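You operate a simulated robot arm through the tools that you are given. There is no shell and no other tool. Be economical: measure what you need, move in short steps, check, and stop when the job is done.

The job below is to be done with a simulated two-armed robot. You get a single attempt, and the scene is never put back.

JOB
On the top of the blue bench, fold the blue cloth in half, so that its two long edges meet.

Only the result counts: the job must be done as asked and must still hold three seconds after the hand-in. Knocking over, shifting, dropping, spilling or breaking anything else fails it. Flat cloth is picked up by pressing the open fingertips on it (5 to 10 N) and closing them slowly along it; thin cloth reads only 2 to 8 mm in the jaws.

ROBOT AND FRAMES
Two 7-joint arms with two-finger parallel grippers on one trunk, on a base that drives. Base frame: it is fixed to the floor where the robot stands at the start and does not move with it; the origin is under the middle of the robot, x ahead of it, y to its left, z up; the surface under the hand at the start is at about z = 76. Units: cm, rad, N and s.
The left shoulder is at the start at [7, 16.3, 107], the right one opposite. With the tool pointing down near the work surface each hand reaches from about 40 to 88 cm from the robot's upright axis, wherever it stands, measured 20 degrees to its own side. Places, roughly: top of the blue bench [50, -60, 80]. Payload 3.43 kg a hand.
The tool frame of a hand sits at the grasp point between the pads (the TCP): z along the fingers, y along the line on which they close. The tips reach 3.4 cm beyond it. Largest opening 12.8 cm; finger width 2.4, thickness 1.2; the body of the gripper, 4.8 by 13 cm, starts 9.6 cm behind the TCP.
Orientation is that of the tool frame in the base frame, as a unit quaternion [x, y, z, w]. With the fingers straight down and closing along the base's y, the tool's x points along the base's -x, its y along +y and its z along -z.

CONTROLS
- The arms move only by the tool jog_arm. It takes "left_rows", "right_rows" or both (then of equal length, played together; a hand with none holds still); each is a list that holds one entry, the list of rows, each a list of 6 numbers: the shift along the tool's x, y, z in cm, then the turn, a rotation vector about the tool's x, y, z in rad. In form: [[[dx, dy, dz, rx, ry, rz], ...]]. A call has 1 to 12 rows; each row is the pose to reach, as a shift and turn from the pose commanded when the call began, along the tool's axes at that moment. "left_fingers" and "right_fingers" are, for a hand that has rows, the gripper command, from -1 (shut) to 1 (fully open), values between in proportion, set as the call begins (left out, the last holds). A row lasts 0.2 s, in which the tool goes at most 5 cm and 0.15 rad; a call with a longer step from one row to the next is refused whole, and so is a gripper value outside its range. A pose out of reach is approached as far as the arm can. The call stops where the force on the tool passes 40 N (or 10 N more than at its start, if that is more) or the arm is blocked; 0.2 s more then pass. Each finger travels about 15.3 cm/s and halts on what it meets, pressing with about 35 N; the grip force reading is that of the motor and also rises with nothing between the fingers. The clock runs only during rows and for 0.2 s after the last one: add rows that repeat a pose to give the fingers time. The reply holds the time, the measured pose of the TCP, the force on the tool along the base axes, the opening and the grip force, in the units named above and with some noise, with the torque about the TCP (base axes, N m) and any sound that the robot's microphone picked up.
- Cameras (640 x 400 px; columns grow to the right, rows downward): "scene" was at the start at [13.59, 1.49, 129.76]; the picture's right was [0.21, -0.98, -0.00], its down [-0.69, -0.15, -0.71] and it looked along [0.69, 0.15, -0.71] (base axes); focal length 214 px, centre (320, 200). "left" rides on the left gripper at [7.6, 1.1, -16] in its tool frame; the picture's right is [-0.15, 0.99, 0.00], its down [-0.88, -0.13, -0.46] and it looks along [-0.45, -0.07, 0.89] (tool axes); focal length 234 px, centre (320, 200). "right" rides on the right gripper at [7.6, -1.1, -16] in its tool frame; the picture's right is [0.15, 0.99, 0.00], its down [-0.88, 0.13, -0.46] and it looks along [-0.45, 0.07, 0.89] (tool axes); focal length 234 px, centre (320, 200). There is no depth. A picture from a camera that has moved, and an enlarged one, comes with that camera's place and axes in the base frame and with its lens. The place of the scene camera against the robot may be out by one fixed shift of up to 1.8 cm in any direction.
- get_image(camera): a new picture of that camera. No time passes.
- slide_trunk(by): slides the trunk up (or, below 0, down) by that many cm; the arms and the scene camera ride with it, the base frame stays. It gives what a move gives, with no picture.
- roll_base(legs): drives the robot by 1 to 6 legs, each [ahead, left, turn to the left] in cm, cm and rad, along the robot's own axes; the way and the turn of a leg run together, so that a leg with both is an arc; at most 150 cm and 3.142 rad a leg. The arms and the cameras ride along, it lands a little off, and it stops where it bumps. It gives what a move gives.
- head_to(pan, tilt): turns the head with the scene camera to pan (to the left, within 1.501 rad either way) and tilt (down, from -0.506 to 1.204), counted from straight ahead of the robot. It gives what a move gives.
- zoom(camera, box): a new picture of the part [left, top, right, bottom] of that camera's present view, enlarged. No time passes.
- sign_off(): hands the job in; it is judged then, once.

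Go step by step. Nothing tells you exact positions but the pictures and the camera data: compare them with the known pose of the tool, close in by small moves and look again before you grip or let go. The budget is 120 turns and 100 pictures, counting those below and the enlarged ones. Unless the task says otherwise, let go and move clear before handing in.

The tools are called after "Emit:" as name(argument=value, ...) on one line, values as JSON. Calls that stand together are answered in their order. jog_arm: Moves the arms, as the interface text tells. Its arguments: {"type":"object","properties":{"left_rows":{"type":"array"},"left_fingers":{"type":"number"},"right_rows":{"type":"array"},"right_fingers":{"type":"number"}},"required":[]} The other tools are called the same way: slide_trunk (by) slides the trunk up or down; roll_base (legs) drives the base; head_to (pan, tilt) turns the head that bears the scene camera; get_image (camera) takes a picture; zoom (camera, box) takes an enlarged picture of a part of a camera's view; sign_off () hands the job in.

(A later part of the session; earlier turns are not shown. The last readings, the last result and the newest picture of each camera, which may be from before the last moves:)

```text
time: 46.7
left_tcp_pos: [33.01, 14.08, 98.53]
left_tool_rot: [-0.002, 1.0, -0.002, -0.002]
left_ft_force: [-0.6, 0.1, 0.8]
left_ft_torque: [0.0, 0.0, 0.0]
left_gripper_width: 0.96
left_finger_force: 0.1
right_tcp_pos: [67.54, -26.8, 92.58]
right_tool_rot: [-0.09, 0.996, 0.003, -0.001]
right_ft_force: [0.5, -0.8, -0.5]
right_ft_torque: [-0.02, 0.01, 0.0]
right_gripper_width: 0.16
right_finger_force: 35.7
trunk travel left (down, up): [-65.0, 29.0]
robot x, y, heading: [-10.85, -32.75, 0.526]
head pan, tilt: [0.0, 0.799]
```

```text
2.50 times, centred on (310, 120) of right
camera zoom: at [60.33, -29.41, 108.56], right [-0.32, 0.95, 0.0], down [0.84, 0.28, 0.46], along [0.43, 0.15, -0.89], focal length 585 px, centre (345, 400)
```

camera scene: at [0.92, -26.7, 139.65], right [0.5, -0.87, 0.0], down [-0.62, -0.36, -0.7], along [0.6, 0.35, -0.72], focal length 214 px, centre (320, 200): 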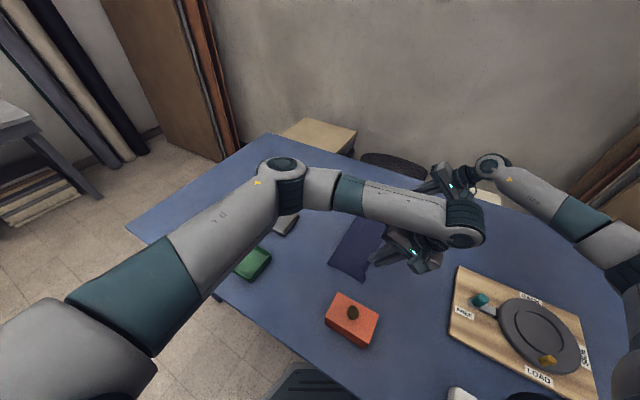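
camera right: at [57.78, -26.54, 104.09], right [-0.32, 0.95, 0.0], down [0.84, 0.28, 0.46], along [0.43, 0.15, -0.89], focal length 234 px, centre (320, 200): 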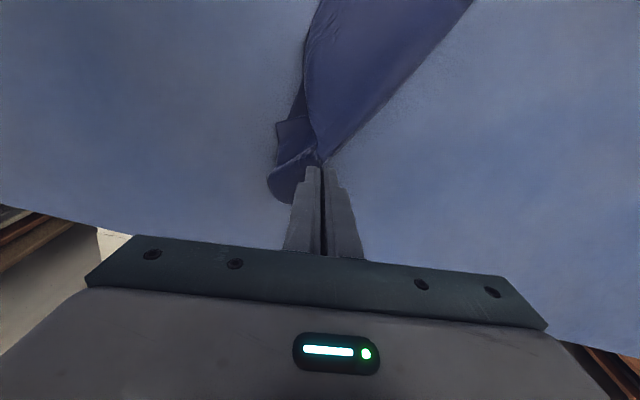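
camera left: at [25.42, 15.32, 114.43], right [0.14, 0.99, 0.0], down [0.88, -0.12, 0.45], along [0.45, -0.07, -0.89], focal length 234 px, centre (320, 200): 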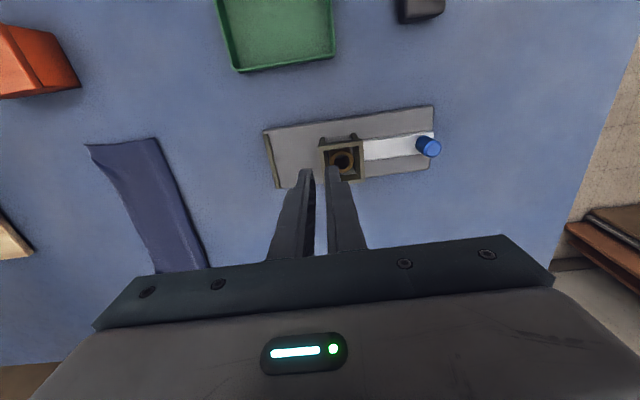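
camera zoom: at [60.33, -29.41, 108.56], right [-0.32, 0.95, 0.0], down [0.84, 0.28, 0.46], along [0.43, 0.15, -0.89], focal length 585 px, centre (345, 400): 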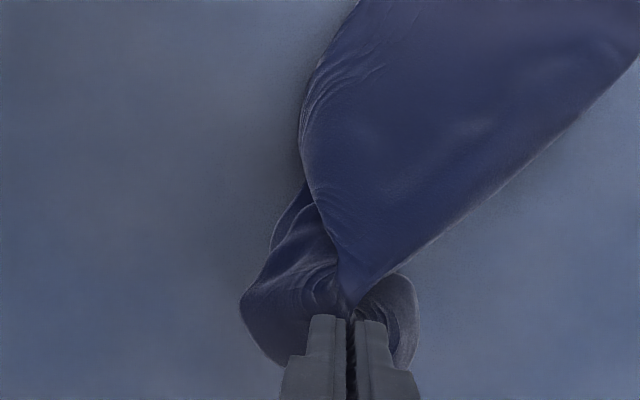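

The far end hangs from its middle. I'll set the hanging edge down farther out, then draw back while lowering so it trails flat.

Emit:
jog_arm(right_rows=[[[-1, -0.35, 0.5, 0, 0, 0], [-2, -0.7, 1.5, 0, 0, 0], [-3, -1.05, 3, 0, 0, 0], [-3.82, -1.38, 5, 0, 0, 0], [-3.82, -1.38, 7, 0, 0, 0], [-3.5, -1.2, 8, 0, 0, 0], [-2.8, -0.9, 9, 0, 0, 0], [-2, -0.5, 10, 0, 0, 0], [-1, 0, 10.9, 0, 0, 0], [0, 0.5, 11.6, 0, 0, 0], [1.14, 1.01, 12.2, 0, 0, 0], [1.14, 1.01, 12.3, 0, 0, 0]]])

Emit:
zoom(camera="scene", box=[360, 165, 430, 225])

Emit:
zoom(camera="right", box=[200, 40, 420, 220])

```text
time: 49.3
left_tcp_pos: [32.93, 14.22, 98.36]
left_tool_rot: [-0.002, 1.0, -0.001, -0.002]
left_ft_force: [0.0, 0.6, -0.2]
left_ft_torque: [-0.01, -0.03, -0.04]
left_gripper_width: 0.96
left_finger_force: 0.0
right_tcp_pos: [66.31, -26.11, 80.21]
right_tool_rot: [-0.088, 0.996, 0.002, 0.0]
right_ft_force: [0.2, -0.7, 2.7]
right_ft_torque: [-0.04, -0.03, -0.01]
right_gripper_width: 0.17
right_finger_force: 35.2
trunk travel left (down, up): [-65.0, 29.0]
robot x, y, heading: [-11.05, -33.17, 0.521]
head pan, tilt: [0.0, 0.799]
```

```text
6.67 times, centred on (395, 195) of scene
camera zoom: at [0.98, -26.56, 139.64], right [0.5, -0.87, 0.0], down [-0.62, -0.36, -0.7], along [0.6, 0.35, -0.72], focal length 1430 px, centre (-180, 233)
```

zoom: 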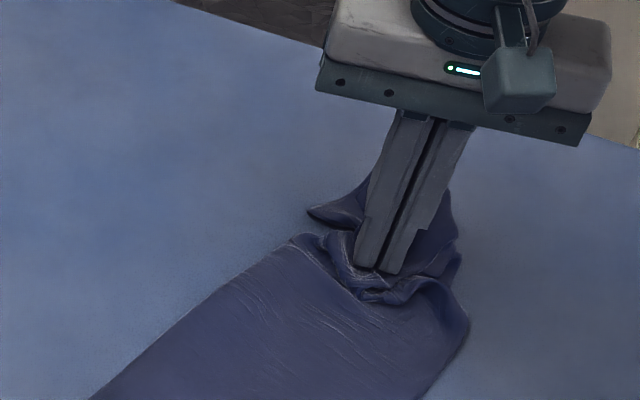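

```text
2.22 times, centred on (310, 130) of right
camera zoom: at [58.95, -28.59, 96.21], right [-0.32, 0.95, 0.0], down [0.84, 0.28, 0.46], along [0.43, 0.15, -0.89], focal length 520 px, centre (342, 356)
```

zoom: 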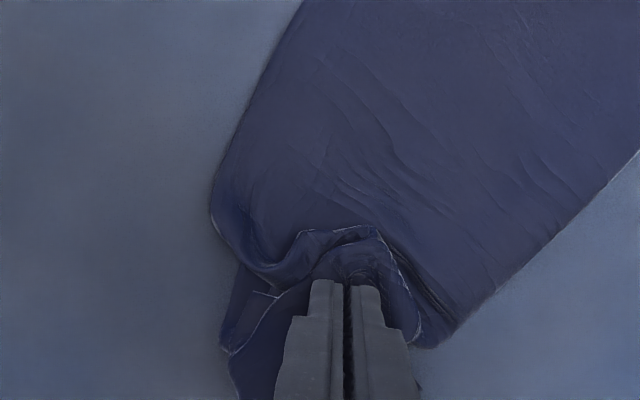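

Emit:
jog_arm(right_rows=[[[0, 0, 0, 0, 0, 0], [0, 0, 0, 0, 0, 0], [0, 0, -2, 0, 0, 0], [0, 0, -5, 0, 0, 0], [0, -3, -9, 0, 0, 0], [0, -6, -13, 0, 0, 0], [0, -9, -15, 0, 0, 0]]], right_fingers=-0.85)

Emit:
zoom(camera="scene", box=[350, 170, 430, 235])

Emit:
zoom(camera="right", box=[340, 30, 540, 190])

```text
time: 50.9
left_tcp_pos: [32.91, 14.02, 98.33]
left_tool_rot: [-0.003, 1.0, -0.001, -0.002]
left_ft_force: [0.0, -0.7, 0.3]
left_ft_torque: [0.04, 0.0, 0.0]
left_gripper_width: 0.96
left_finger_force: 0.0
right_tcp_pos: [67.98, -34.94, 95.42]
right_tool_rot: [-0.091, 0.996, 0.003, -0.001]
right_ft_force: [0.8, -0.2, -0.4]
right_ft_torque: [0.02, -0.01, 0.01]
right_gripper_width: 0.97
right_finger_force: 0.0
trunk travel left (down, up): [-65.0, 29.0]
robot x, y, heading: [-11.05, -32.71, 0.525]
head pan, tilt: [0.0, 0.799]
```

```text
6.15 times, centred on (390, 202) of scene
camera zoom: at [0.97, -26.67, 139.65], right [0.5, -0.87, 0.0], down [-0.62, -0.36, -0.7], along [0.6, 0.35, -0.72], focal length 1320 px, centre (-111, 185)
```

zoom: 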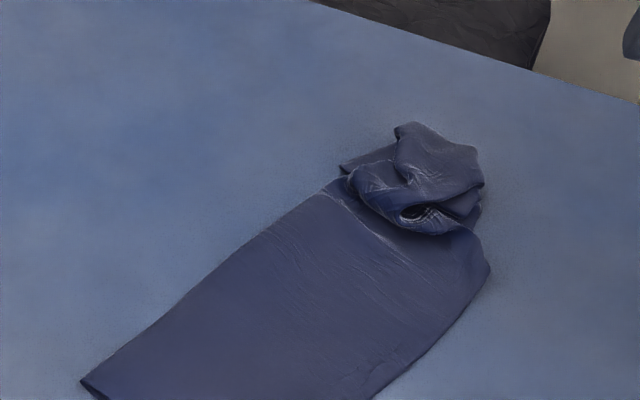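

```text
2.50 times, centred on (440, 110) of right
camera zoom: at [60.72, -37.53, 111.4], right [-0.32, 0.95, 0.0], down [0.84, 0.28, 0.46], along [0.43, 0.15, -0.89], focal length 585 px, centre (20, 425)
```

zoom: 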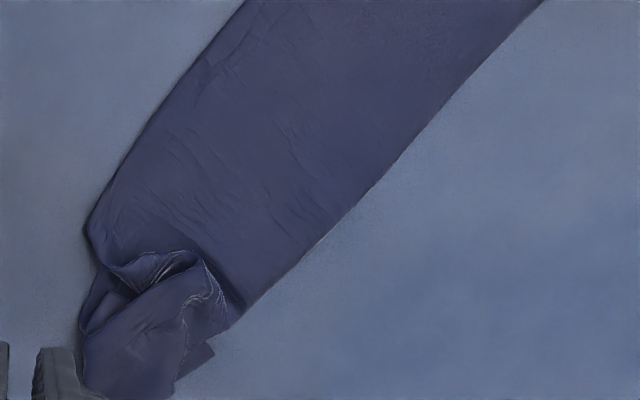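

The far end is now bunched. I'll move the camera back for a better look before pulling it out straight.

Emit:
jog_arm(right_rows=[[[2, -1.5, 0, 0, 0, 0.04], [4, -3, 0, 0, 0, 0.09], [6, -4.5, -1, 0, 0, 0.13], [8, -6, -2, 0, 0, 0.173]]])

Emit:
zoom(camera="right", box=[390, 80, 540, 200])

Emit:
zoom(camera="scene", box=[385, 180, 420, 215])

```text
time: 51.9
left_tcp_pos: [32.95, 14.05, 98.46]
left_tool_rot: [-0.002, 1.0, -0.001, -0.001]
left_ft_force: [-0.7, -0.8, 0.3]
left_ft_torque: [-0.01, -0.01, -0.01]
left_gripper_width: 0.98
left_finger_force: 0.1
right_tcp_pos: [60.83, -42.31, 97.36]
right_tool_rot: [-0.003, 1.0, 0.003, 0.001]
right_ft_force: [-0.5, 0.1, 0.3]
right_ft_torque: [0.04, -0.04, 0.01]
right_gripper_width: 0.97
right_finger_force: 0.0
trunk travel left (down, up): [-65.0, 29.0]
robot x, y, heading: [-11.23, -33.15, 0.522]
head pan, tilt: [0.0, 0.799]
```

```text
3.33 times, centred on (465, 140) of right
camera zoom: at [53.38, -43.63, 113.27], right [-0.15, 0.99, 0.01], down [0.88, 0.13, 0.46], along [0.45, 0.07, -0.89], focal length 781 px, centre (-163, 400)
```

zoom: 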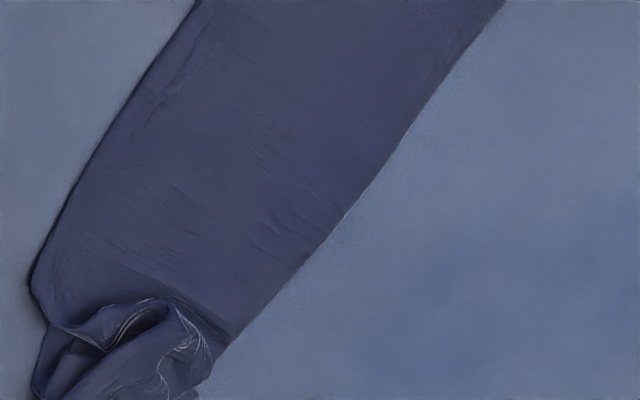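

```text
11.43 times, centred on (402, 198) of scene
camera zoom: at [0.91, -26.69, 139.66], right [0.5, -0.87, 0.0], down [-0.62, -0.36, -0.7], along [0.6, 0.35, -0.72], focal length 2451 px, centre (-623, 229)
```

zoom: 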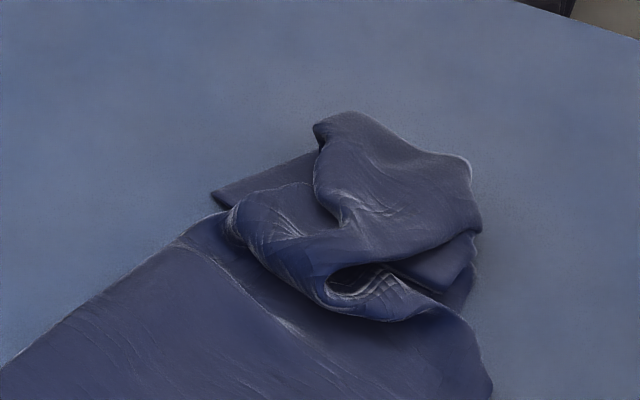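

Emit:
jog_arm(right_rows=[[[-4, 0.5, 3, 0, 0, 0], [-8, 1.5, 7, 0, 0, 0], [-11, 2.3, 10, 0, 0, 0], [-11, 2.3, 12.5, 0, 0, 0]]])

Emit:
zoom(camera="right", box=[340, 80, 540, 240])

```text
refused: row 1 steps farther than a row can; nothing moved
```

```text
2.50 times, centred on (440, 160) of right
camera zoom: at [53.38, -43.63, 113.27], right [-0.15, 0.99, 0.01], down [0.88, 0.13, 0.46], along [0.45, 0.07, -0.89], focal length 585 px, centre (20, 300)
```

zoom: 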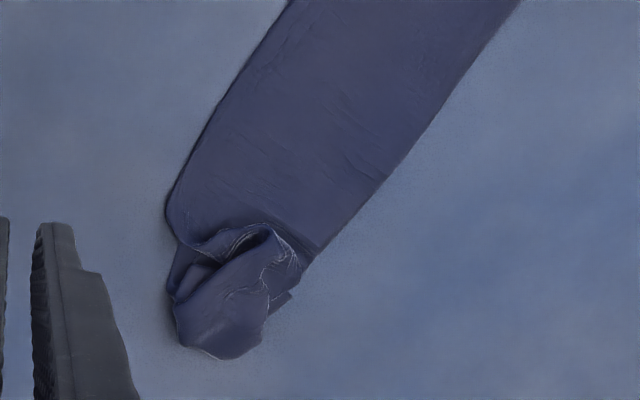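

I'll pinch the outermost tip of the bunch, around (73, −27), and lift it to let the far end unroll.

Emit:
jog_arm(right_rows=[[[-3, 2.5, 1, 0, 0, 0], [-6, 5, 2, 0, 0, 0], [-9, 8, 3, 0, 0, 0], [-11, 11.5, 4.5, 0, 0, 0], [-12, 15.3, 7, 0, 0, 0], [-12, 15.3, 11, 0, 0, 0], [-12, 15.3, 14, 0, 0, 0]]], right_fingers=-0.4)

Emit:
zoom(camera="right", box=[220, 60, 420, 220])

Emit:
zoom(camera="scene", box=[370, 160, 430, 220])

```text
time: 53.5
left_tcp_pos: [33.08, 14.31, 98.42]
left_tool_rot: [-0.003, 1.0, -0.002, -0.002]
left_ft_force: [-0.5, 0.0, -1.0]
left_ft_torque: [-0.04, 0.01, 0.02]
left_gripper_width: 0.96
left_finger_force: 0.0
right_tcp_pos: [72.75, -26.82, 83.2]
right_tool_rot: [-0.003, 1.0, 0.002, 0.0]
right_ft_force: [-0.4, 0.9, -0.1]
right_ft_torque: [-0.03, 0.03, -0.01]
right_gripper_width: 3.83
right_finger_force: 0.1
trunk travel left (down, up): [-65.0, 29.0]
robot x, y, heading: [-10.98, -32.54, 0.528]
head pan, tilt: [0.0, 0.799]
```

```text
2.50 times, centred on (320, 140) of right
camera zoom: at [65.31, -28.1, 99.2], right [-0.15, 0.99, 0.0], down [0.88, 0.13, 0.46], along [0.45, 0.07, -0.89], focal length 585 px, centre (320, 350)
```

zoom: 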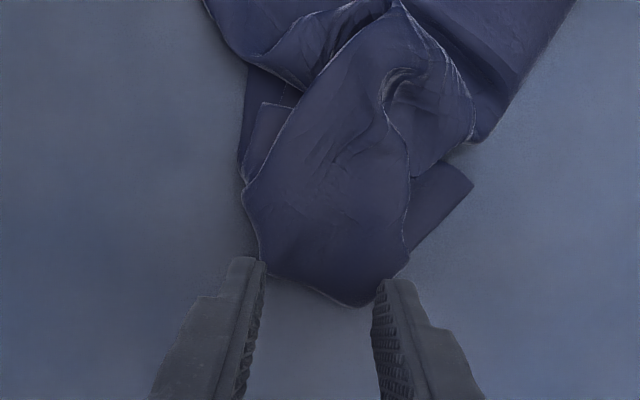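

```text
6.67 times, centred on (400, 190) of scene
camera zoom: at [1.03, -26.51, 139.64], right [0.5, -0.87, 0.0], down [-0.62, -0.36, -0.7], along [0.6, 0.35, -0.72], focal length 1430 px, centre (-213, 267)
```

zoom: 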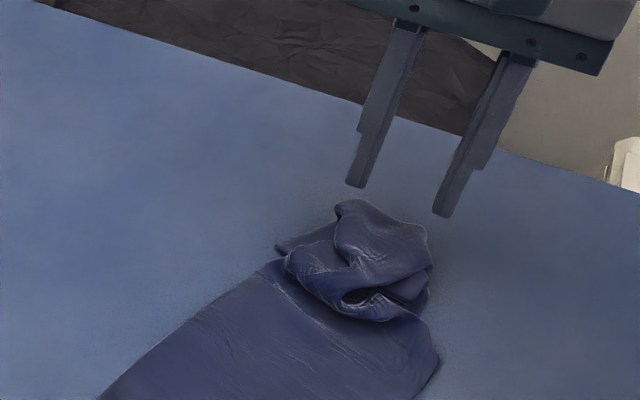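

Emit:
jog_arm(right_rows=[[[0, 0, 1, 0, 0, 0], [0, 0, 2, 0, 0, 0], [0, 0, 3, 0, 0, 0], [0, 0, 3.3, 0, 0, 0], [0, 0, 3.3, 0, 0, 0]]])

Emit:
jog_arm(right_rows=[[[0, 0, 0, 0, 0, 0], [0, 0, 0, 0, 0, 0]]], right_fingers=-0.65)

Emit:
jog_arm(right_rows=[[[0, 0, 0, 0, 0, 0], [0, 0, 0, 0, 0, 0], [0, 0, 0, 0, 0, 0]]], right_fingers=-1)

Emit:
jog_arm(right_rows=[[[0, 0, -1.5, 0, 0, 0], [0, 0, -3, 0, 0, 0], [0, 0, -4.5, 0, 0, 0], [0, 0, -6, 0, 0, 0], [0, 0, -7.5, 0, 0, 0], [0, 0, -9, 0, 0, 0], [0, 0, -9, 0, 0, 0]]])

Emit:
zoom(camera="right", box=[200, 20, 420, 200])

Emit:
zoom(camera="scene", box=[360, 150, 440, 220])

```text
time: 54.7
left_tcp_pos: [32.96, 14.05, 98.49]
left_tool_rot: [-0.002, 1.0, -0.003, -0.002]
left_ft_force: [0.2, -0.2, 0.4]
left_ft_torque: [0.0, 0.01, 0.01]
left_gripper_width: 0.96
left_finger_force: 0.1
right_tcp_pos: [72.87, -26.71, 79.96]
right_tool_rot: [-0.003, 1.0, 0.003, -0.001]
right_ft_force: [0.2, 0.3, 1.4]
right_ft_torque: [0.07, 0.01, 0.0]
right_gripper_width: 3.86
right_finger_force: 0.1
trunk travel left (down, up): [-65.0, 29.0]
robot x, y, heading: [-11.33, -32.85, 0.523]
head pan, tilt: [0.0, 0.799]
```

```text
time: 55.3
left_tcp_pos: [32.98, 14.1, 98.61]
left_tool_rot: [-0.002, 1.0, -0.002, -0.002]
left_ft_force: [1.0, 0.3, -0.2]
left_ft_torque: [-0.02, -0.01, -0.02]
left_gripper_width: 0.97
left_finger_force: 0.1
right_tcp_pos: [72.88, -26.61, 80.0]
right_tool_rot: [-0.003, 1.0, 0.002, -0.001]
right_ft_force: [-0.8, 0.1, 1.3]
right_ft_torque: [-0.01, -0.02, 0.0]
right_gripper_width: 2.22
right_finger_force: 0.1
trunk travel left (down, up): [-65.0, 29.0]
robot x, y, heading: [-10.94, -32.75, 0.527]
head pan, tilt: [0.0, 0.799]
```

```text
time: 56.1
left_tcp_pos: [32.99, 14.08, 98.43]
left_tool_rot: [-0.003, 1.0, -0.002, -0.001]
left_ft_force: [0.2, 0.6, 0.8]
left_ft_torque: [-0.01, -0.02, -0.03]
left_gripper_width: 0.93
left_finger_force: 0.1
right_tcp_pos: [72.95, -26.77, 79.96]
right_tool_rot: [-0.003, 1.0, 0.002, -0.001]
right_ft_force: [0.5, 0.2, 2.4]
right_ft_torque: [0.05, -0.01, 0.01]
right_gripper_width: 0.23
right_finger_force: 34.7
trunk travel left (down, up): [-65.0, 29.0]
robot x, y, heading: [-11.2, -33.22, 0.519]
head pan, tilt: [0.0, 0.799]
```

```text
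time: 57.7
left_tcp_pos: [33.14, 14.1, 98.5]
left_tool_rot: [-0.003, 1.0, -0.002, -0.002]
left_ft_force: [0.8, -0.5, 0.2]
left_ft_torque: [-0.01, 0.06, 0.02]
left_gripper_width: 0.97
left_finger_force: 0.0
right_tcp_pos: [73.09, -26.84, 89.06]
right_tool_rot: [-0.003, 1.0, 0.002, -0.001]
right_ft_force: [0.1, -0.8, -1.3]
right_ft_torque: [-0.02, 0.02, -0.01]
right_gripper_width: 0.22
right_finger_force: 34.9
trunk travel left (down, up): [-65.0, 29.0]
robot x, y, heading: [-11.16, -32.59, 0.523]
head pan, tilt: [0.0, 0.799]
```

```text
2.22 times, centred on (310, 110) of right
camera zoom: at [65.46, -28.12, 104.97], right [-0.15, 0.99, 0.0], down [0.88, 0.13, 0.46], along [0.45, 0.07, -0.89], focal length 520 px, centre (342, 400)
```

zoom: 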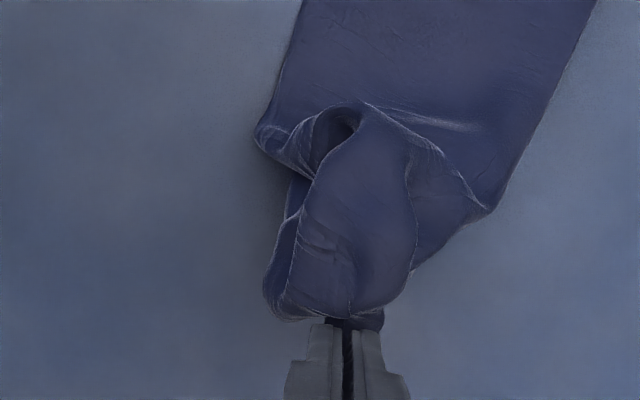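

```text
5.71 times, centred on (400, 185) of scene
camera zoom: at [1.02, -26.56, 139.64], right [0.5, -0.87, 0.0], down [-0.62, -0.36, -0.7], along [0.6, 0.35, -0.72], focal length 1226 px, centre (-137, 286)
```

zoom: 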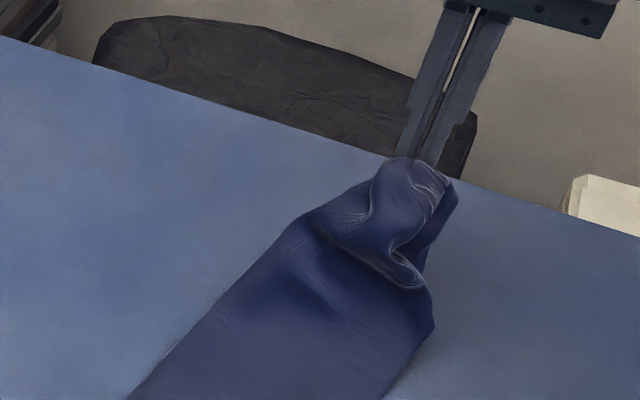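

It holds the far end. Lifting further to pull the loop straight.

Emit:
jog_arm(right_rows=[[[0, 0, -1.5, 0, 0, 0], [0, 0, -3, 0, 0, 0], [0, 0, -4.5, 0, 0, 0], [0, 0, -6, 0, 0, 0], [0, 0, -7.5, 0, 0, 0], [0, 0, -8.5, 0, 0, 0], [0, 0, -8.5, 0, 0, 0]]])

Emit:
get_image(camera="scene")

Emit:
zoom(camera="scene", box=[350, 130, 440, 230])

```text
time: 59.3
left_tcp_pos: [32.99, 14.21, 98.51]
left_tool_rot: [-0.003, 1.0, -0.001, -0.001]
left_ft_force: [0.3, 1.4, 0.5]
left_ft_torque: [-0.02, -0.03, 0.03]
left_gripper_width: 0.97
left_finger_force: 0.0
right_tcp_pos: [73.0, -26.84, 97.54]
right_tool_rot: [-0.002, 1.0, 0.002, -0.001]
right_ft_force: [0.2, -0.3, -0.2]
right_ft_torque: [0.02, 0.03, 0.01]
right_gripper_width: 0.2
right_finger_force: 34.7
trunk travel left (down, up): [-65.0, 29.0]
robot x, y, heading: [-11.23, -33.0, 0.522]
head pan, tilt: [0.0, 0.799]
```

```text
23 pictures are left
camera scene: at [1.01, -26.57, 139.64], right [0.5, -0.87, 0.0], down [-0.62, -0.36, -0.7], along [0.6, 0.35, -0.72], focal length 214 px, centre (320, 200)
```

scene: 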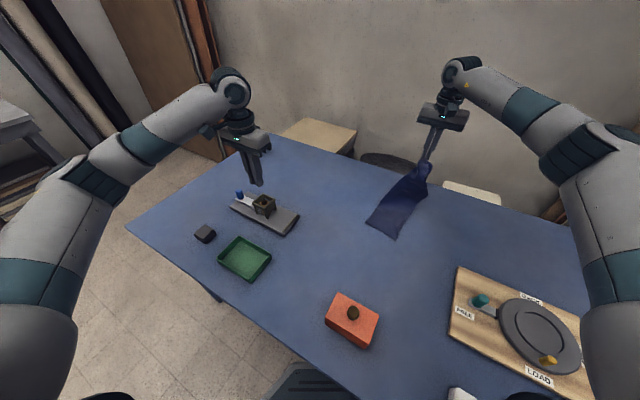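

```text
4.00 times, centred on (395, 180) of scene
camera zoom: at [1.01, -26.57, 139.64], right [0.5, -0.87, 0.0], down [-0.62, -0.36, -0.7], along [0.6, 0.35, -0.72], focal length 858 px, centre (20, 280)
```

zoom: 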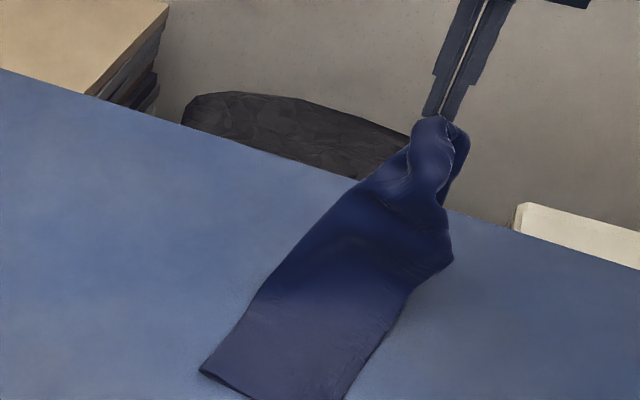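

Emit:
zoom(camera="scene", box=[405, 155, 440, 200])

Emit:
zoom(camera="right", box=[220, 20, 420, 200])

```text
8.89 times, centred on (422, 178) of scene
camera zoom: at [1.01, -26.57, 139.64], right [0.5, -0.87, 0.0], down [-0.62, -0.36, -0.7], along [0.6, 0.35, -0.72], focal length 1906 px, centre (-591, 400)
```

zoom: 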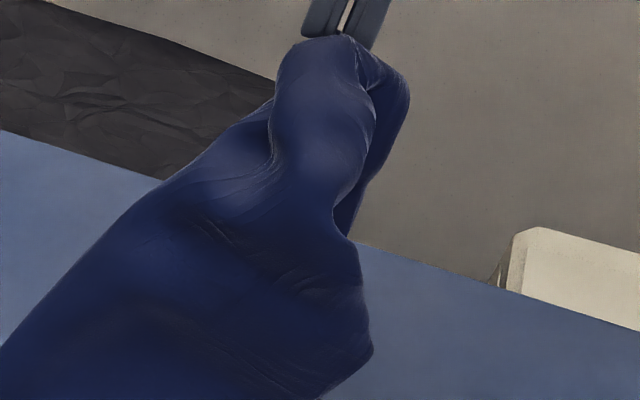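

```text
2.22 times, centred on (320, 110) of right
camera zoom: at [65.46, -28.11, 113.45], right [-0.15, 0.99, 0.0], down [0.88, 0.13, 0.46], along [0.45, 0.07, -0.89], focal length 520 px, centre (320, 400)
```

zoom: 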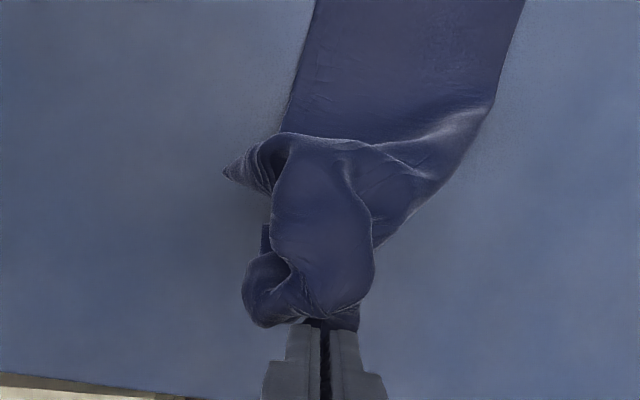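

The cloth's strip has followed to about x 53–73, still folded. I'll bring the left hand down on the near end to drag it back (−x) while the right lowers, stretching the strip straight.

Emit:
jog_arm(left_rows=[[[-2.1, -3, -0.3, 0, 0, 0], [-4.2, -6, 0, 0, 0, 0], [-6.3, -9, 1, 0, 0, 0], [-8.4, -12, 2, 0, 0, 0], [-10.5, -15, 3.2, 0, 0, 0], [-12.6, -18, 4.5, 0, 0, 0], [-14.7, -21, 6, 0, 0, 0], [-16.8, -24, 7.5, 0, 0, 0], [-18.9, -27, 9, 0, 0, 0], [-21, -30, 10.5, 0, 0, 0], [-23, -33.5, 12, 0, 0, 0], [-25, -36.5, 13.5, 0, 0, 0]]], left_fingers=-0.2)

Emit:
get_image(camera="left")

```text
time: 61.9
left_tcp_pos: [56.34, -18.91, 85.96]
left_tool_rot: [-0.003, 1.0, -0.002, -0.001]
left_ft_force: [-0.6, -0.2, 0.2]
left_ft_torque: [-0.03, 0.01, 0.01]
left_gripper_width: 5.12
left_finger_force: 0.1
left hand out of reach, approached as far as the arm can: row 12
right_tcp_pos: [73.01, -26.65, 97.49]
right_tool_rot: [-0.002, 1.0, 0.002, -0.001]
right_ft_force: [0.1, 0.8, -0.4]
right_ft_torque: [-0.03, 0.0, 0.02]
right_gripper_width: 0.21
right_finger_force: 35.3
trunk travel left (down, up): [-65.0, 29.0]
robot x, y, heading: [-11.14, -32.53, 0.523]
head pan, tilt: [0.0, 0.799]
```

```text
19 pictures are left
camera left: at [48.74, -17.96, 102.06], right [0.14, 0.99, 0.0], down [0.88, -0.12, 0.45], along [0.45, -0.07, -0.89], focal length 234 px, centre (320, 200)
```

left: 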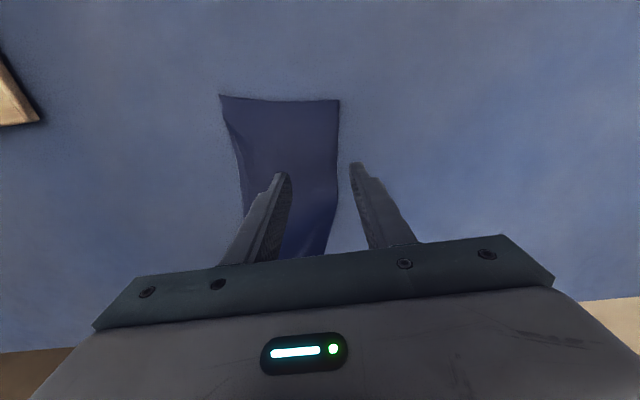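

Emit:
jog_arm(left_rows=[[[2, -1.7, 2, 0, 0, 0], [3.8, -3.5, 4, 0, 0, 0], [3.8, -3.5, 5.7, 0, 0, 0], [3.8, -3.5, 6.2, 0, 0, 0], [3.8, -3.5, 6.4, 0, 0, 0]]])

```text
time: 63.1
left_tcp_pos: [52.45, -22.86, 79.75]
left_tool_rot: [-0.003, 1.0, -0.001, -0.002]
left_ft_force: [0.2, -0.7, 0.1]
left_ft_torque: [0.01, -0.01, -0.02]
left_gripper_width: 5.14
left_finger_force: 0.1
right_tcp_pos: [72.98, -26.84, 97.47]
right_tool_rot: [-0.003, 1.0, 0.001, -0.001]
right_ft_force: [-0.4, 0.4, -1.0]
right_ft_torque: [0.0, 0.02, 0.01]
right_gripper_width: 0.24
right_finger_force: 35.3
trunk travel left (down, up): [-65.0, 29.0]
robot x, y, heading: [-10.83, -32.71, 0.52]
head pan, tilt: [0.0, 0.799]
```

Emit:
jog_arm(left_rows=[[[0, 0, 0.15, 0, 0, 0], [0, 0, 0.28, 0, 0, 0], [0, 0, 0.28, 0, 0, 0]]])

```text
time: 63.9
left_tcp_pos: [52.52, -22.81, 79.6]
left_tool_rot: [-0.004, 1.0, -0.001, 0.0]
left_ft_force: [0.7, 1.3, 8.7]
left_ft_torque: [0.15, -0.01, -0.01]
left_gripper_width: 5.12
left_finger_force: 0.0
right_tcp_pos: [73.06, -26.73, 97.5]
right_tool_rot: [-0.003, 1.0, 0.002, 0.0]
right_ft_force: [0.2, -0.8, -0.3]
right_ft_torque: [0.0, 0.0, -0.02]
right_gripper_width: 0.19
right_finger_force: 34.7
trunk travel left (down, up): [-65.0, 29.0]
robot x, y, heading: [-10.97, -32.85, 0.53]
head pan, tilt: [0.0, 0.799]
```

Emit:
jog_arm(left_rows=[[[1.3, 0, 0, 0, 0, 0], [2.6, 0, 0, 0, 0, 0], [3.9, 0, 0, 0, 0, 0], [5.2, 0, 0, 0, 0, 0], [6.5, 0, 0, 0, 0, 0], [7.8, 0, 0, 0, 0, 0], [9.1, 0, 0, 0, 0, 0], [10.4, 0, 0, 0, 0, 0], [11.7, 0, 0, 0, 0, 0], [13, 0, 0, 0, 0, 0]]], right_rows=[[[0, 0, 1.3, 0, 0, 0], [0, 0, 2.6, 0, 0, 0], [0, 0, 3.9, 0, 0, 0], [0, 0, 5.2, 0, 0, 0], [0, 0, 6.5, 0, 0, 0], [0, 0, 7.8, 0, 0, 0], [0, 0, 9.1, 0, 0, 0], [0, 0, 10.4, 0, 0, 0], [0, 0, 11.7, 0, 0, 0], [0, 0, 13, 0, 0, 0]]])

Emit:
zoom(camera="scene", box=[290, 150, 440, 290])

```text
time: 66.1
left_tcp_pos: [39.49, -23.01, 79.6]
left_tool_rot: [-0.002, 1.0, -0.001, -0.002]
left_ft_force: [4.1, 0.4, 6.2]
left_ft_torque: [0.07, -0.11, -0.05]
left_gripper_width: 5.12
left_finger_force: 0.2
right_tcp_pos: [72.86, -26.83, 84.51]
right_tool_rot: [-0.002, 1.0, 0.001, -0.001]
right_ft_force: [-2.1, 0.0, -0.2]
right_ft_torque: [-0.04, 0.05, -0.03]
right_gripper_width: 0.21
right_finger_force: 35.2
trunk travel left (down, up): [-65.0, 29.0]
robot x, y, heading: [-10.77, -32.88, 0.527]
head pan, tilt: [0.0, 0.799]
```

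```text
2.86 times, centred on (365, 220) of scene
camera zoom: at [0.95, -26.57, 139.65], right [0.5, -0.87, 0.0], down [-0.62, -0.36, -0.7], along [0.6, 0.35, -0.72], focal length 613 px, centre (191, 143)
```

zoom: 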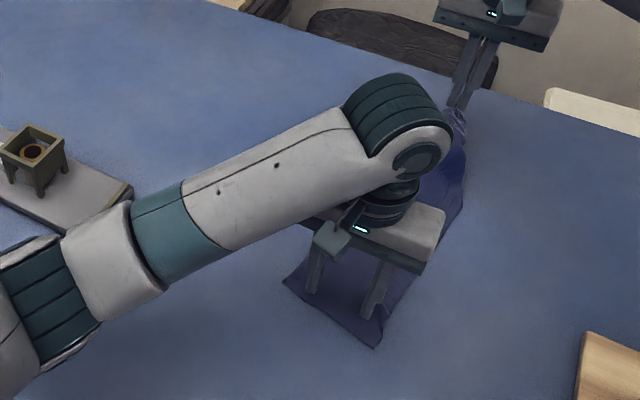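

The strip is taut, and about 4 cm of the far end hangs beyond the pinch, just touching the bench. I'll swing the pinch down and back so that end trails outward, with the left hand dragging along to keep tension.

Emit:
jog_arm(left_rows=[[[0.88, 0, 0, 0, 0, 0], [1.7, 0, 0, 0, 0, 0], [2.5, 0, 0, 0, 0, 0], [3.1, 0, 0, 0, 0, 0], [3.6, 0, 0, 0, 0, 0], [3.9, 0, 0, 0, 0, 0], [4.1, 0, 0, 0, 0, 0], [4.1, 0, 0, 0, 0, 0]]], right_rows=[[[0.88, 0, 0.1, 0, 0, 0], [1.7, 0, 0.4, 0, 0, 0], [2.5, 0, 0.87, 0, 0, 0], [3.15, 0, 1.5, 0, 0, 0], [3.7, 0, 2.3, 0, 0, 0], [4.1, 0, 3.2, 0, 0, 0], [4.3, 0, 3.9, 0, 0, 0], [4.37, 0, 4.3, 0, 0, 0]]])

Emit:
get_image(camera="right")

```text
time: 67.9
left_tcp_pos: [35.39, -23.11, 79.7]
left_tool_rot: [-0.003, 1.0, -0.001, 0.0]
left_ft_force: [3.7, 0.3, 11.0]
left_ft_torque: [0.16, -0.09, -0.05]
left_gripper_width: 5.09
left_finger_force: 0.0
right_tcp_pos: [68.6, -26.91, 80.34]
right_tool_rot: [-0.003, 1.0, 0.002, 0.001]
right_ft_force: [-0.9, 0.4, 2.4]
right_ft_torque: [0.01, 0.01, -0.01]
right_gripper_width: 0.21
right_finger_force: 34.6
trunk travel left (down, up): [-65.0, 29.0]
robot x, y, heading: [-11.02, -32.91, 0.519]
head pan, tilt: [0.0, 0.799]
```

```text
17 pictures are left
camera right: at [60.96, -28.19, 96.25], right [-0.15, 0.99, 0.0], down [0.88, 0.13, 0.46], along [0.45, 0.07, -0.89], focal length 234 px, centre (320, 200)
```

right: 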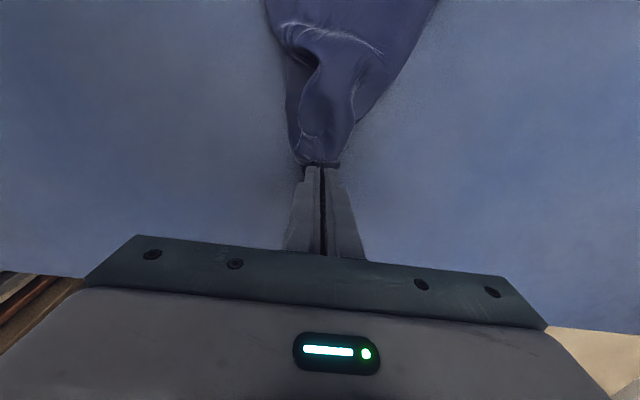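

Emit:
jog_arm(right_rows=[[[0, 0, 0, 0, 0, 0], [0, 0, 0, 0, 0, 0], [0, 0, -2, 0, 0, 0], [0, 0, -4.5, 0, 0, 0], [-2, -2, -7, 0, 0, 0], [-4, -4, -9, 0, 0, 0]]], right_fingers=-0.8)

Emit:
zoom(camera="right", box=[220, 0, 440, 180])

```text
time: 69.3
left_tcp_pos: [35.31, -23.05, 79.68]
left_tool_rot: [-0.003, 1.0, -0.001, -0.001]
left_ft_force: [2.1, -0.3, 15.7]
left_ft_torque: [0.18, 0.01, -0.03]
left_gripper_width: 5.1
left_finger_force: 0.1
right_tcp_pos: [72.62, -30.87, 89.1]
right_tool_rot: [-0.003, 1.0, 0.002, 0.0]
right_ft_force: [0.0, 0.4, 0.2]
right_ft_torque: [-0.01, -0.02, 0.01]
right_gripper_width: 1.29
right_finger_force: 0.0
trunk travel left (down, up): [-65.0, 29.0]
robot x, y, heading: [-11.02, -32.79, 0.523]
head pan, tilt: [0.0, 0.799]
```

```text
2.22 times, centred on (330, 90) of right
camera zoom: at [65.11, -32.16, 105.08], right [-0.15, 0.99, 0.01], down [0.88, 0.13, 0.46], along [0.45, 0.07, -0.89], focal length 520 px, centre (298, 444)
```

zoom: 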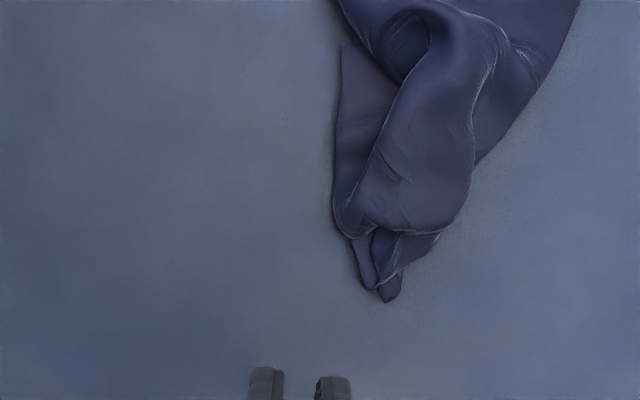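

The far corner has tucked under, sticking out at about (60, −31). I'll pinch it there with the right hand and draw it out while the left holds the near end.

Emit:
jog_arm(right_rows=[[[3.5, 0.3, 0.5, 0, 0, 0], [7, 0.6, 1, 0, 0, 0], [10.6, 0.9, 2, 0, 0, 0], [10.6, 0.9, 5, 0, 0, 0], [10.6, 0.9, 7.5, 0, 0, 0]]], left_rows=[[[0, 0, -0.05, 0, 0, 0], [0, 0, -0.05, 0, 0, 0], [0, 0, -0.05, 0, 0, 0], [0, 0, -0.05, 0, 0, 0], [0, 0, -0.05, 0, 0, 0]]], right_fingers=-0.68)

Emit:
zoom(camera="right", box=[230, 60, 430, 220])

```text
time: 70.5
left_tcp_pos: [35.37, -23.01, 79.64]
left_tool_rot: [-0.002, 1.0, -0.001, -0.002]
left_ft_force: [-1.3, 0.8, 3.9]
left_ft_torque: [0.01, 0.01, -0.01]
left_gripper_width: 5.1
left_finger_force: 0.0
right_tcp_pos: [62.02, -29.9, 81.37]
right_tool_rot: [-0.003, 1.0, 0.003, -0.001]
right_ft_force: [0.1, 0.3, -1.1]
right_ft_torque: [0.04, 0.01, 0.01]
right_gripper_width: 2.05
right_finger_force: 0.0
trunk travel left (down, up): [-65.0, 29.0]
robot x, y, heading: [-10.82, -32.97, 0.524]
head pan, tilt: [0.0, 0.799]
```

```text
2.50 times, centred on (330, 140) of right
camera zoom: at [54.42, -31.15, 97.37], right [-0.15, 0.99, 0.01], down [0.88, 0.13, 0.46], along [0.45, 0.07, -0.89], focal length 585 px, centre (295, 350)
```

zoom: 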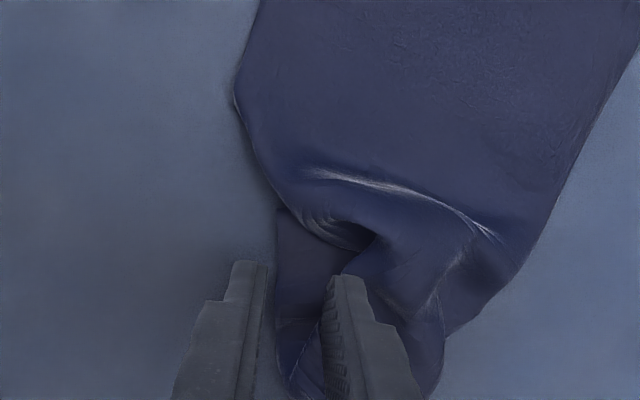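

The fingers straddle the tucked corner. Pressing and closing.

Emit:
jog_arm(right_rows=[[[0, 0, 0.8, 0, 0, 0], [0, 0, 1.4, 0, 0, 0], [0, 0, 1.75, 0, 0, 0], [0, 0, 1.85, 0, 0, 0]]])

Emit:
jog_arm(right_rows=[[[0, 0, 0, 0, 0, 0], [0, 0, 0, 0, 0, 0]]], right_fingers=-0.8)

Emit:
jog_arm(right_rows=[[[0, 0, 0, 0, 0, 0], [0, 0, 0, 0, 0, 0], [0, 0, 0, 0, 0, 0]]], right_fingers=-1)

```text
time: 71.5
left_tcp_pos: [35.43, -23.1, 79.67]
left_tool_rot: [-0.003, 1.0, -0.001, -0.001]
left_ft_force: [-1.0, 0.5, 4.0]
left_ft_torque: [0.01, 0.04, -0.01]
left_gripper_width: 5.11
left_finger_force: 0.0
right_tcp_pos: [61.9, -29.87, 79.84]
right_tool_rot: [-0.003, 1.0, 0.003, 0.0]
right_ft_force: [0.0, -0.1, 1.4]
right_ft_torque: [0.05, 0.0, -0.03]
right_gripper_width: 2.05
right_finger_force: 0.0
trunk travel left (down, up): [-65.0, 29.0]
robot x, y, heading: [-10.95, -32.97, 0.521]
head pan, tilt: [0.0, 0.799]
```

```text
time: 72.1
left_tcp_pos: [35.42, -23.15, 79.69]
left_tool_rot: [-0.003, 1.0, -0.002, -0.002]
left_ft_force: [-1.0, -1.0, 2.1]
left_ft_torque: [0.03, 0.02, -0.03]
left_gripper_width: 5.12
left_finger_force: 0.0
right_tcp_pos: [61.91, -29.98, 79.74]
right_tool_rot: [-0.003, 1.0, 0.001, 0.0]
right_ft_force: [0.1, 0.9, 1.6]
right_ft_torque: [0.04, 0.0, 0.0]
right_gripper_width: 1.32
right_finger_force: 0.5
trunk travel left (down, up): [-65.0, 29.0]
robot x, y, heading: [-11.01, -32.9, 0.522]
head pan, tilt: [0.0, 0.799]
```

```text
time: 72.9
left_tcp_pos: [35.46, -23.06, 79.61]
left_tool_rot: [-0.003, 1.0, -0.002, -0.002]
left_ft_force: [-0.9, 0.2, 0.8]
left_ft_torque: [0.03, 0.01, 0.02]
left_gripper_width: 5.08
left_finger_force: 0.0
right_tcp_pos: [61.9, -29.93, 79.88]
right_tool_rot: [-0.002, 1.0, 0.002, 0.0]
right_ft_force: [0.4, -1.3, 1.7]
right_ft_torque: [0.02, -0.02, 0.0]
right_gripper_width: 0.13
right_finger_force: 35.0
trunk travel left (down, up): [-65.0, 29.0]
robot x, y, heading: [-10.68, -32.95, 0.527]
head pan, tilt: [0.0, 0.799]
```

Emit:
jog_arm(right_rows=[[[0, -0.5, -0.7, 0, 0, 0], [0, -1.2, -1.4, 0, 0, 0], [0, -2, -2, 0, 0, 0], [0, -3, -2.5, 0, 0, 0], [0, -4, -2.5, 0, 0, 0]]], left_rows=[[[0, 0, 0.1, 0, 0, 0], [0, 0, 0.1, 0, 0, 0], [0, 0, 0.1, 0, 0, 0], [0, 0, 0.1, 0, 0, 0], [0, 0, 0.1, 0, 0, 0]]])

Emit:
zoom(camera="right", box=[230, 20, 480, 220])

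```text
time: 74.1
left_tcp_pos: [35.26, -23.06, 79.67]
left_tool_rot: [-0.003, 1.0, -0.001, -0.001]
left_ft_force: [0.6, 1.1, 10.2]
left_ft_torque: [0.18, 0.0, -0.02]
left_gripper_width: 5.13
left_finger_force: 0.1
right_tcp_pos: [61.83, -33.94, 82.33]
right_tool_rot: [-0.003, 1.0, 0.002, 0.001]
right_ft_force: [0.1, -0.1, 0.8]
right_ft_torque: [-0.01, 0.01, -0.01]
right_gripper_width: 0.14
right_finger_force: 35.3
trunk travel left (down, up): [-65.0, 29.0]
robot x, y, heading: [-11.07, -32.64, 0.521]
head pan, tilt: [0.0, 0.799]
```

```text
2.00 times, centred on (355, 120) of right
camera zoom: at [54.37, -35.23, 98.27], right [-0.15, 0.99, 0.0], down [0.88, 0.13, 0.46], along [0.45, 0.07, -0.89], focal length 468 px, centre (250, 360)
```

zoom: 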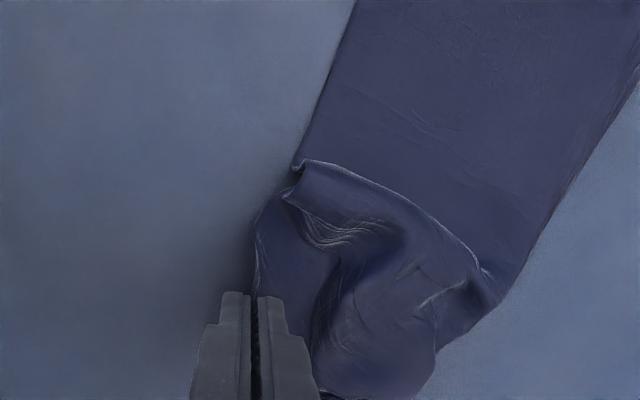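

It holds, and the tuck is opening. Pulling on toward the far right.

Emit:
jog_arm(right_rows=[[[-0.8, -0.6, 0, 0, 0, 0], [-1.6, -1.2, 0, 0, 0, 0], [-2.6, -1.6, 0, 0, 0, 0], [-3.6, -1.8, 0, 0, 0, 0], [-4.6, -1.8, 0, 0, 0, 0], [-5.6, -1.8, 0, 0, 0, 0], [-6.6, -1.6, 0, 0, 0, 0], [-7.6, -1.4, 0, 0, 0, 0], [-8.6, -1.2, 0, 0, 0, 0]]])

Emit:
zoom(camera="right", box=[230, 0, 530, 220])

```text
time: 76.1
left_tcp_pos: [35.36, -23.16, 79.62]
left_tool_rot: [-0.003, 1.0, -0.001, -0.001]
left_ft_force: [1.9, -0.2, 12.6]
left_ft_torque: [0.23, -0.08, -0.01]
left_gripper_width: 5.13
left_finger_force: 0.0
right_tcp_pos: [70.56, -35.04, 82.3]
right_tool_rot: [-0.003, 1.0, 0.003, 0.0]
right_ft_force: [-0.9, 1.1, -0.5]
right_ft_torque: [-0.01, 0.07, 0.0]
right_gripper_width: 0.17
right_finger_force: 35.0
trunk travel left (down, up): [-65.0, 29.0]
robot x, y, heading: [-10.97, -32.8, 0.524]
head pan, tilt: [0.0, 0.799]
```

```text
1.82 times, centred on (380, 110) of right
camera zoom: at [63.03, -36.41, 98.26], right [-0.15, 0.99, 0.0], down [0.88, 0.13, 0.46], along [0.45, 0.07, -0.89], focal length 426 px, centre (211, 364)
```

zoom: 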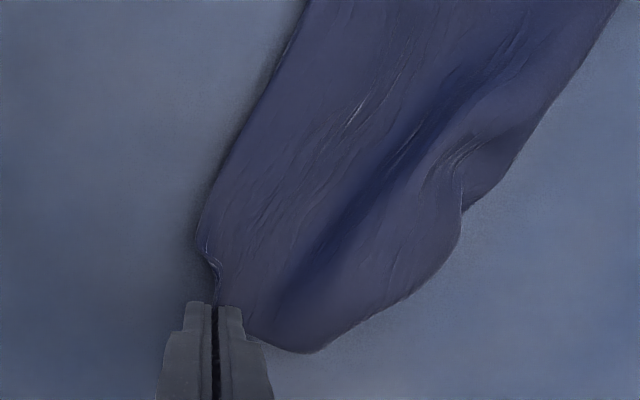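

Very good, the far end is spread again. I'll lower the corner, release and look.

Emit:
jog_arm(right_rows=[[[0, 0.3, 0.8, 0, 0, 0], [0, 0.6, 1.6, 0, 0, 0], [0, 0.6, 2.3, 0, 0, 0], [0, 0.6, 2.4, 0, 0, 0]]])

Emit:
jog_arm(right_rows=[[[0, 0, 0, 0, 0, 0], [0, 0, 0, 0, 0, 0], [0, 0, -2, 0, 0, 0], [0, 0, -5, 0, 0, 0], [3, -3, -7, 0, 0, 0], [6, -5, -9, 0, 0, 0]]], right_fingers=-0.85)

Emit:
zoom(camera="right", box=[270, 0, 570, 220])

```text
time: 77.1
left_tcp_pos: [35.39, -23.08, 79.66]
left_tool_rot: [-0.003, 1.0, -0.001, -0.001]
left_ft_force: [1.6, 0.2, 14.7]
left_ft_torque: [0.25, -0.06, -0.01]
left_gripper_width: 5.11
left_finger_force: 0.1
right_tcp_pos: [70.56, -34.49, 80.11]
right_tool_rot: [-0.002, 1.0, 0.003, 0.0]
right_ft_force: [-0.3, 0.2, 0.9]
right_ft_torque: [-0.01, 0.03, -0.03]
right_gripper_width: 0.18
right_finger_force: 35.3
trunk travel left (down, up): [-65.0, 29.0]
robot x, y, heading: [-10.95, -32.96, 0.524]
head pan, tilt: [0.0, 0.799]
```

```text
time: 78.5
left_tcp_pos: [35.09, -23.03, 79.7]
left_tool_rot: [-0.003, 1.0, -0.003, -0.001]
left_ft_force: [1.1, -0.8, 14.4]
left_ft_torque: [0.2, -0.02, -0.02]
left_gripper_width: 5.1
left_finger_force: 0.0
right_tcp_pos: [64.5, -39.51, 89.07]
right_tool_rot: [-0.003, 1.0, 0.003, 0.0]
right_ft_force: [0.5, -0.9, -0.2]
right_ft_torque: [-0.01, -0.03, 0.01]
right_gripper_width: 0.95
right_finger_force: 0.1
trunk travel left (down, up): [-65.0, 29.0]
robot x, y, heading: [-11.0, -32.33, 0.523]
head pan, tilt: [0.0, 0.799]
```

```text
1.82 times, centred on (420, 110) of right
camera zoom: at [57.0, -40.91, 104.98], right [-0.15, 0.99, 0.0], down [0.88, 0.13, 0.46], along [0.45, 0.07, -0.89], focal length 426 px, centre (138, 364)
```

zoom: 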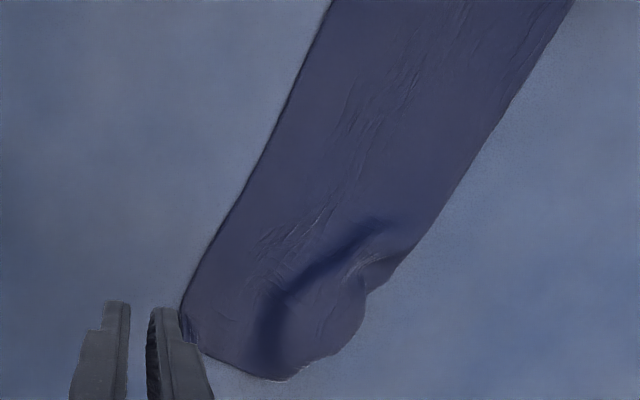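

The strip is flat again apart from a small rumple at the fold-side far corner, near (66, −24). I'll wipe it outward (+x) with closed right fingertips.

Emit:
jog_arm(right_rows=[[[-0.2, 3.5, 0, 0, 0, 0], [-0.4, 7, 1, 0, 0, 0], [-0.6, 10.5, 2, 0, 0, 0], [-0.8, 13.5, 4, 0, 0, 0], [-0.8, 15.2, 6.5, 0, 0, 0], [-0.8, 15.2, 8.3, 0, 0, 0], [-0.8, 15.2, 9, 0, 0, 0]]], right_fingers=-1)

Emit:
jog_arm(right_rows=[[[0, 0, 0.15, 0, 0, 0], [0, 0, 0.35, 0, 0, 0], [0, 0, 0.35, 0, 0, 0]]])

```text
time: 80.1
left_tcp_pos: [35.31, -23.02, 79.54]
left_tool_rot: [-0.003, 1.0, -0.001, 0.0]
left_ft_force: [-1.8, -1.6, 11.8]
left_ft_torque: [0.12, 0.11, 0.03]
left_gripper_width: 5.12
left_finger_force: 0.0
right_tcp_pos: [65.24, -24.36, 80.04]
right_tool_rot: [-0.003, 1.0, 0.002, 0.0]
right_ft_force: [-0.4, 1.0, 0.2]
right_ft_torque: [-0.02, 0.02, 0.01]
right_gripper_width: 0.0
right_finger_force: 33.3
trunk travel left (down, up): [-65.0, 29.0]
robot x, y, heading: [-11.07, -33.16, 0.52]
head pan, tilt: [0.0, 0.799]
```

```text
time: 80.9
left_tcp_pos: [35.38, -23.0, 79.66]
left_tool_rot: [-0.003, 1.0, -0.001, -0.002]
left_ft_force: [-1.2, -1.3, 9.9]
left_ft_torque: [0.13, 0.05, -0.04]
left_gripper_width: 5.1
left_finger_force: 0.0
right_tcp_pos: [65.3, -24.31, 79.71]
right_tool_rot: [-0.004, 1.0, 0.002, 0.0]
right_ft_force: [0.0, -0.3, 4.2]
right_ft_torque: [-0.05, 0.03, 0.05]
right_gripper_width: 0.01
right_finger_force: 32.6
trunk travel left (down, up): [-65.0, 29.0]
robot x, y, heading: [-10.83, -32.94, 0.525]
head pan, tilt: [0.0, 0.799]
```

Emit:
jog_arm(right_rows=[[[-0.5, 0, 0, 0, 0, 0], [-1.1, 0, 0, 0, 0, 0], [-1.7, 0, 0, 0, 0, 0], [-2.4, 0.1, 0, 0, 0, 0], [-3.1, 0.2, 0, 0, 0, 0], [-3.8, 0.3, 0, 0, 0, 0], [-4.5, 0.3, 0, 0, 0, 0]]])

Emit:
jog_arm(right_rows=[[[0, 0, -2, 0, 0, 0], [0, 0, -5, 0, 0, 0], [2, -4, -8, 0, 0, 0], [4, -8, -11, 0, 0, 0], [6, -12, -12, 0, 0, 0]]])

Emit:
zoom(camera="right", box=[270, 0, 570, 220])

```text
time: 82.5
left_tcp_pos: [35.31, -23.03, 79.64]
left_tool_rot: [-0.003, 1.0, -0.001, -0.001]
left_ft_force: [-1.7, -0.7, 11.0]
left_ft_torque: [0.14, 0.12, 0.05]
left_gripper_width: 5.08
left_finger_force: 0.1
right_tcp_pos: [69.77, -24.01, 79.66]
right_tool_rot: [-0.003, 1.0, 0.002, 0.0]
right_ft_force: [-0.7, -0.7, 1.0]
right_ft_torque: [0.0, 0.04, 0.01]
right_gripper_width: 0.0
right_finger_force: 32.9
trunk travel left (down, up): [-65.0, 29.0]
robot x, y, heading: [-11.19, -33.22, 0.524]
head pan, tilt: [0.0, 0.799]
```

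```text
refused: row 3 steps farther than a row can; nothing moved
```

```text
1.82 times, centred on (420, 110) of right
camera zoom: at [62.18, -25.3, 95.64], right [-0.15, 0.99, 0.0], down [0.88, 0.13, 0.46], along [0.45, 0.07, -0.89], focal length 426 px, centre (138, 364)
```

zoom: 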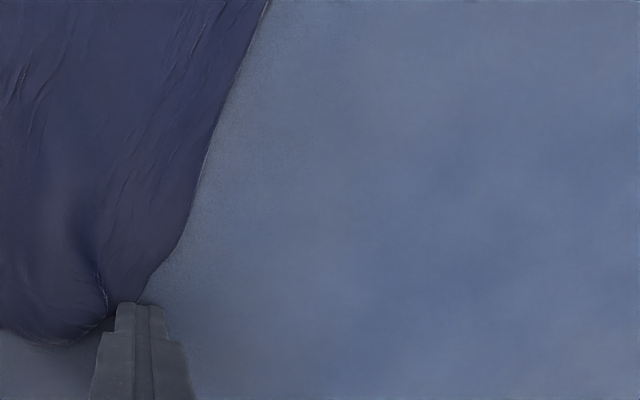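

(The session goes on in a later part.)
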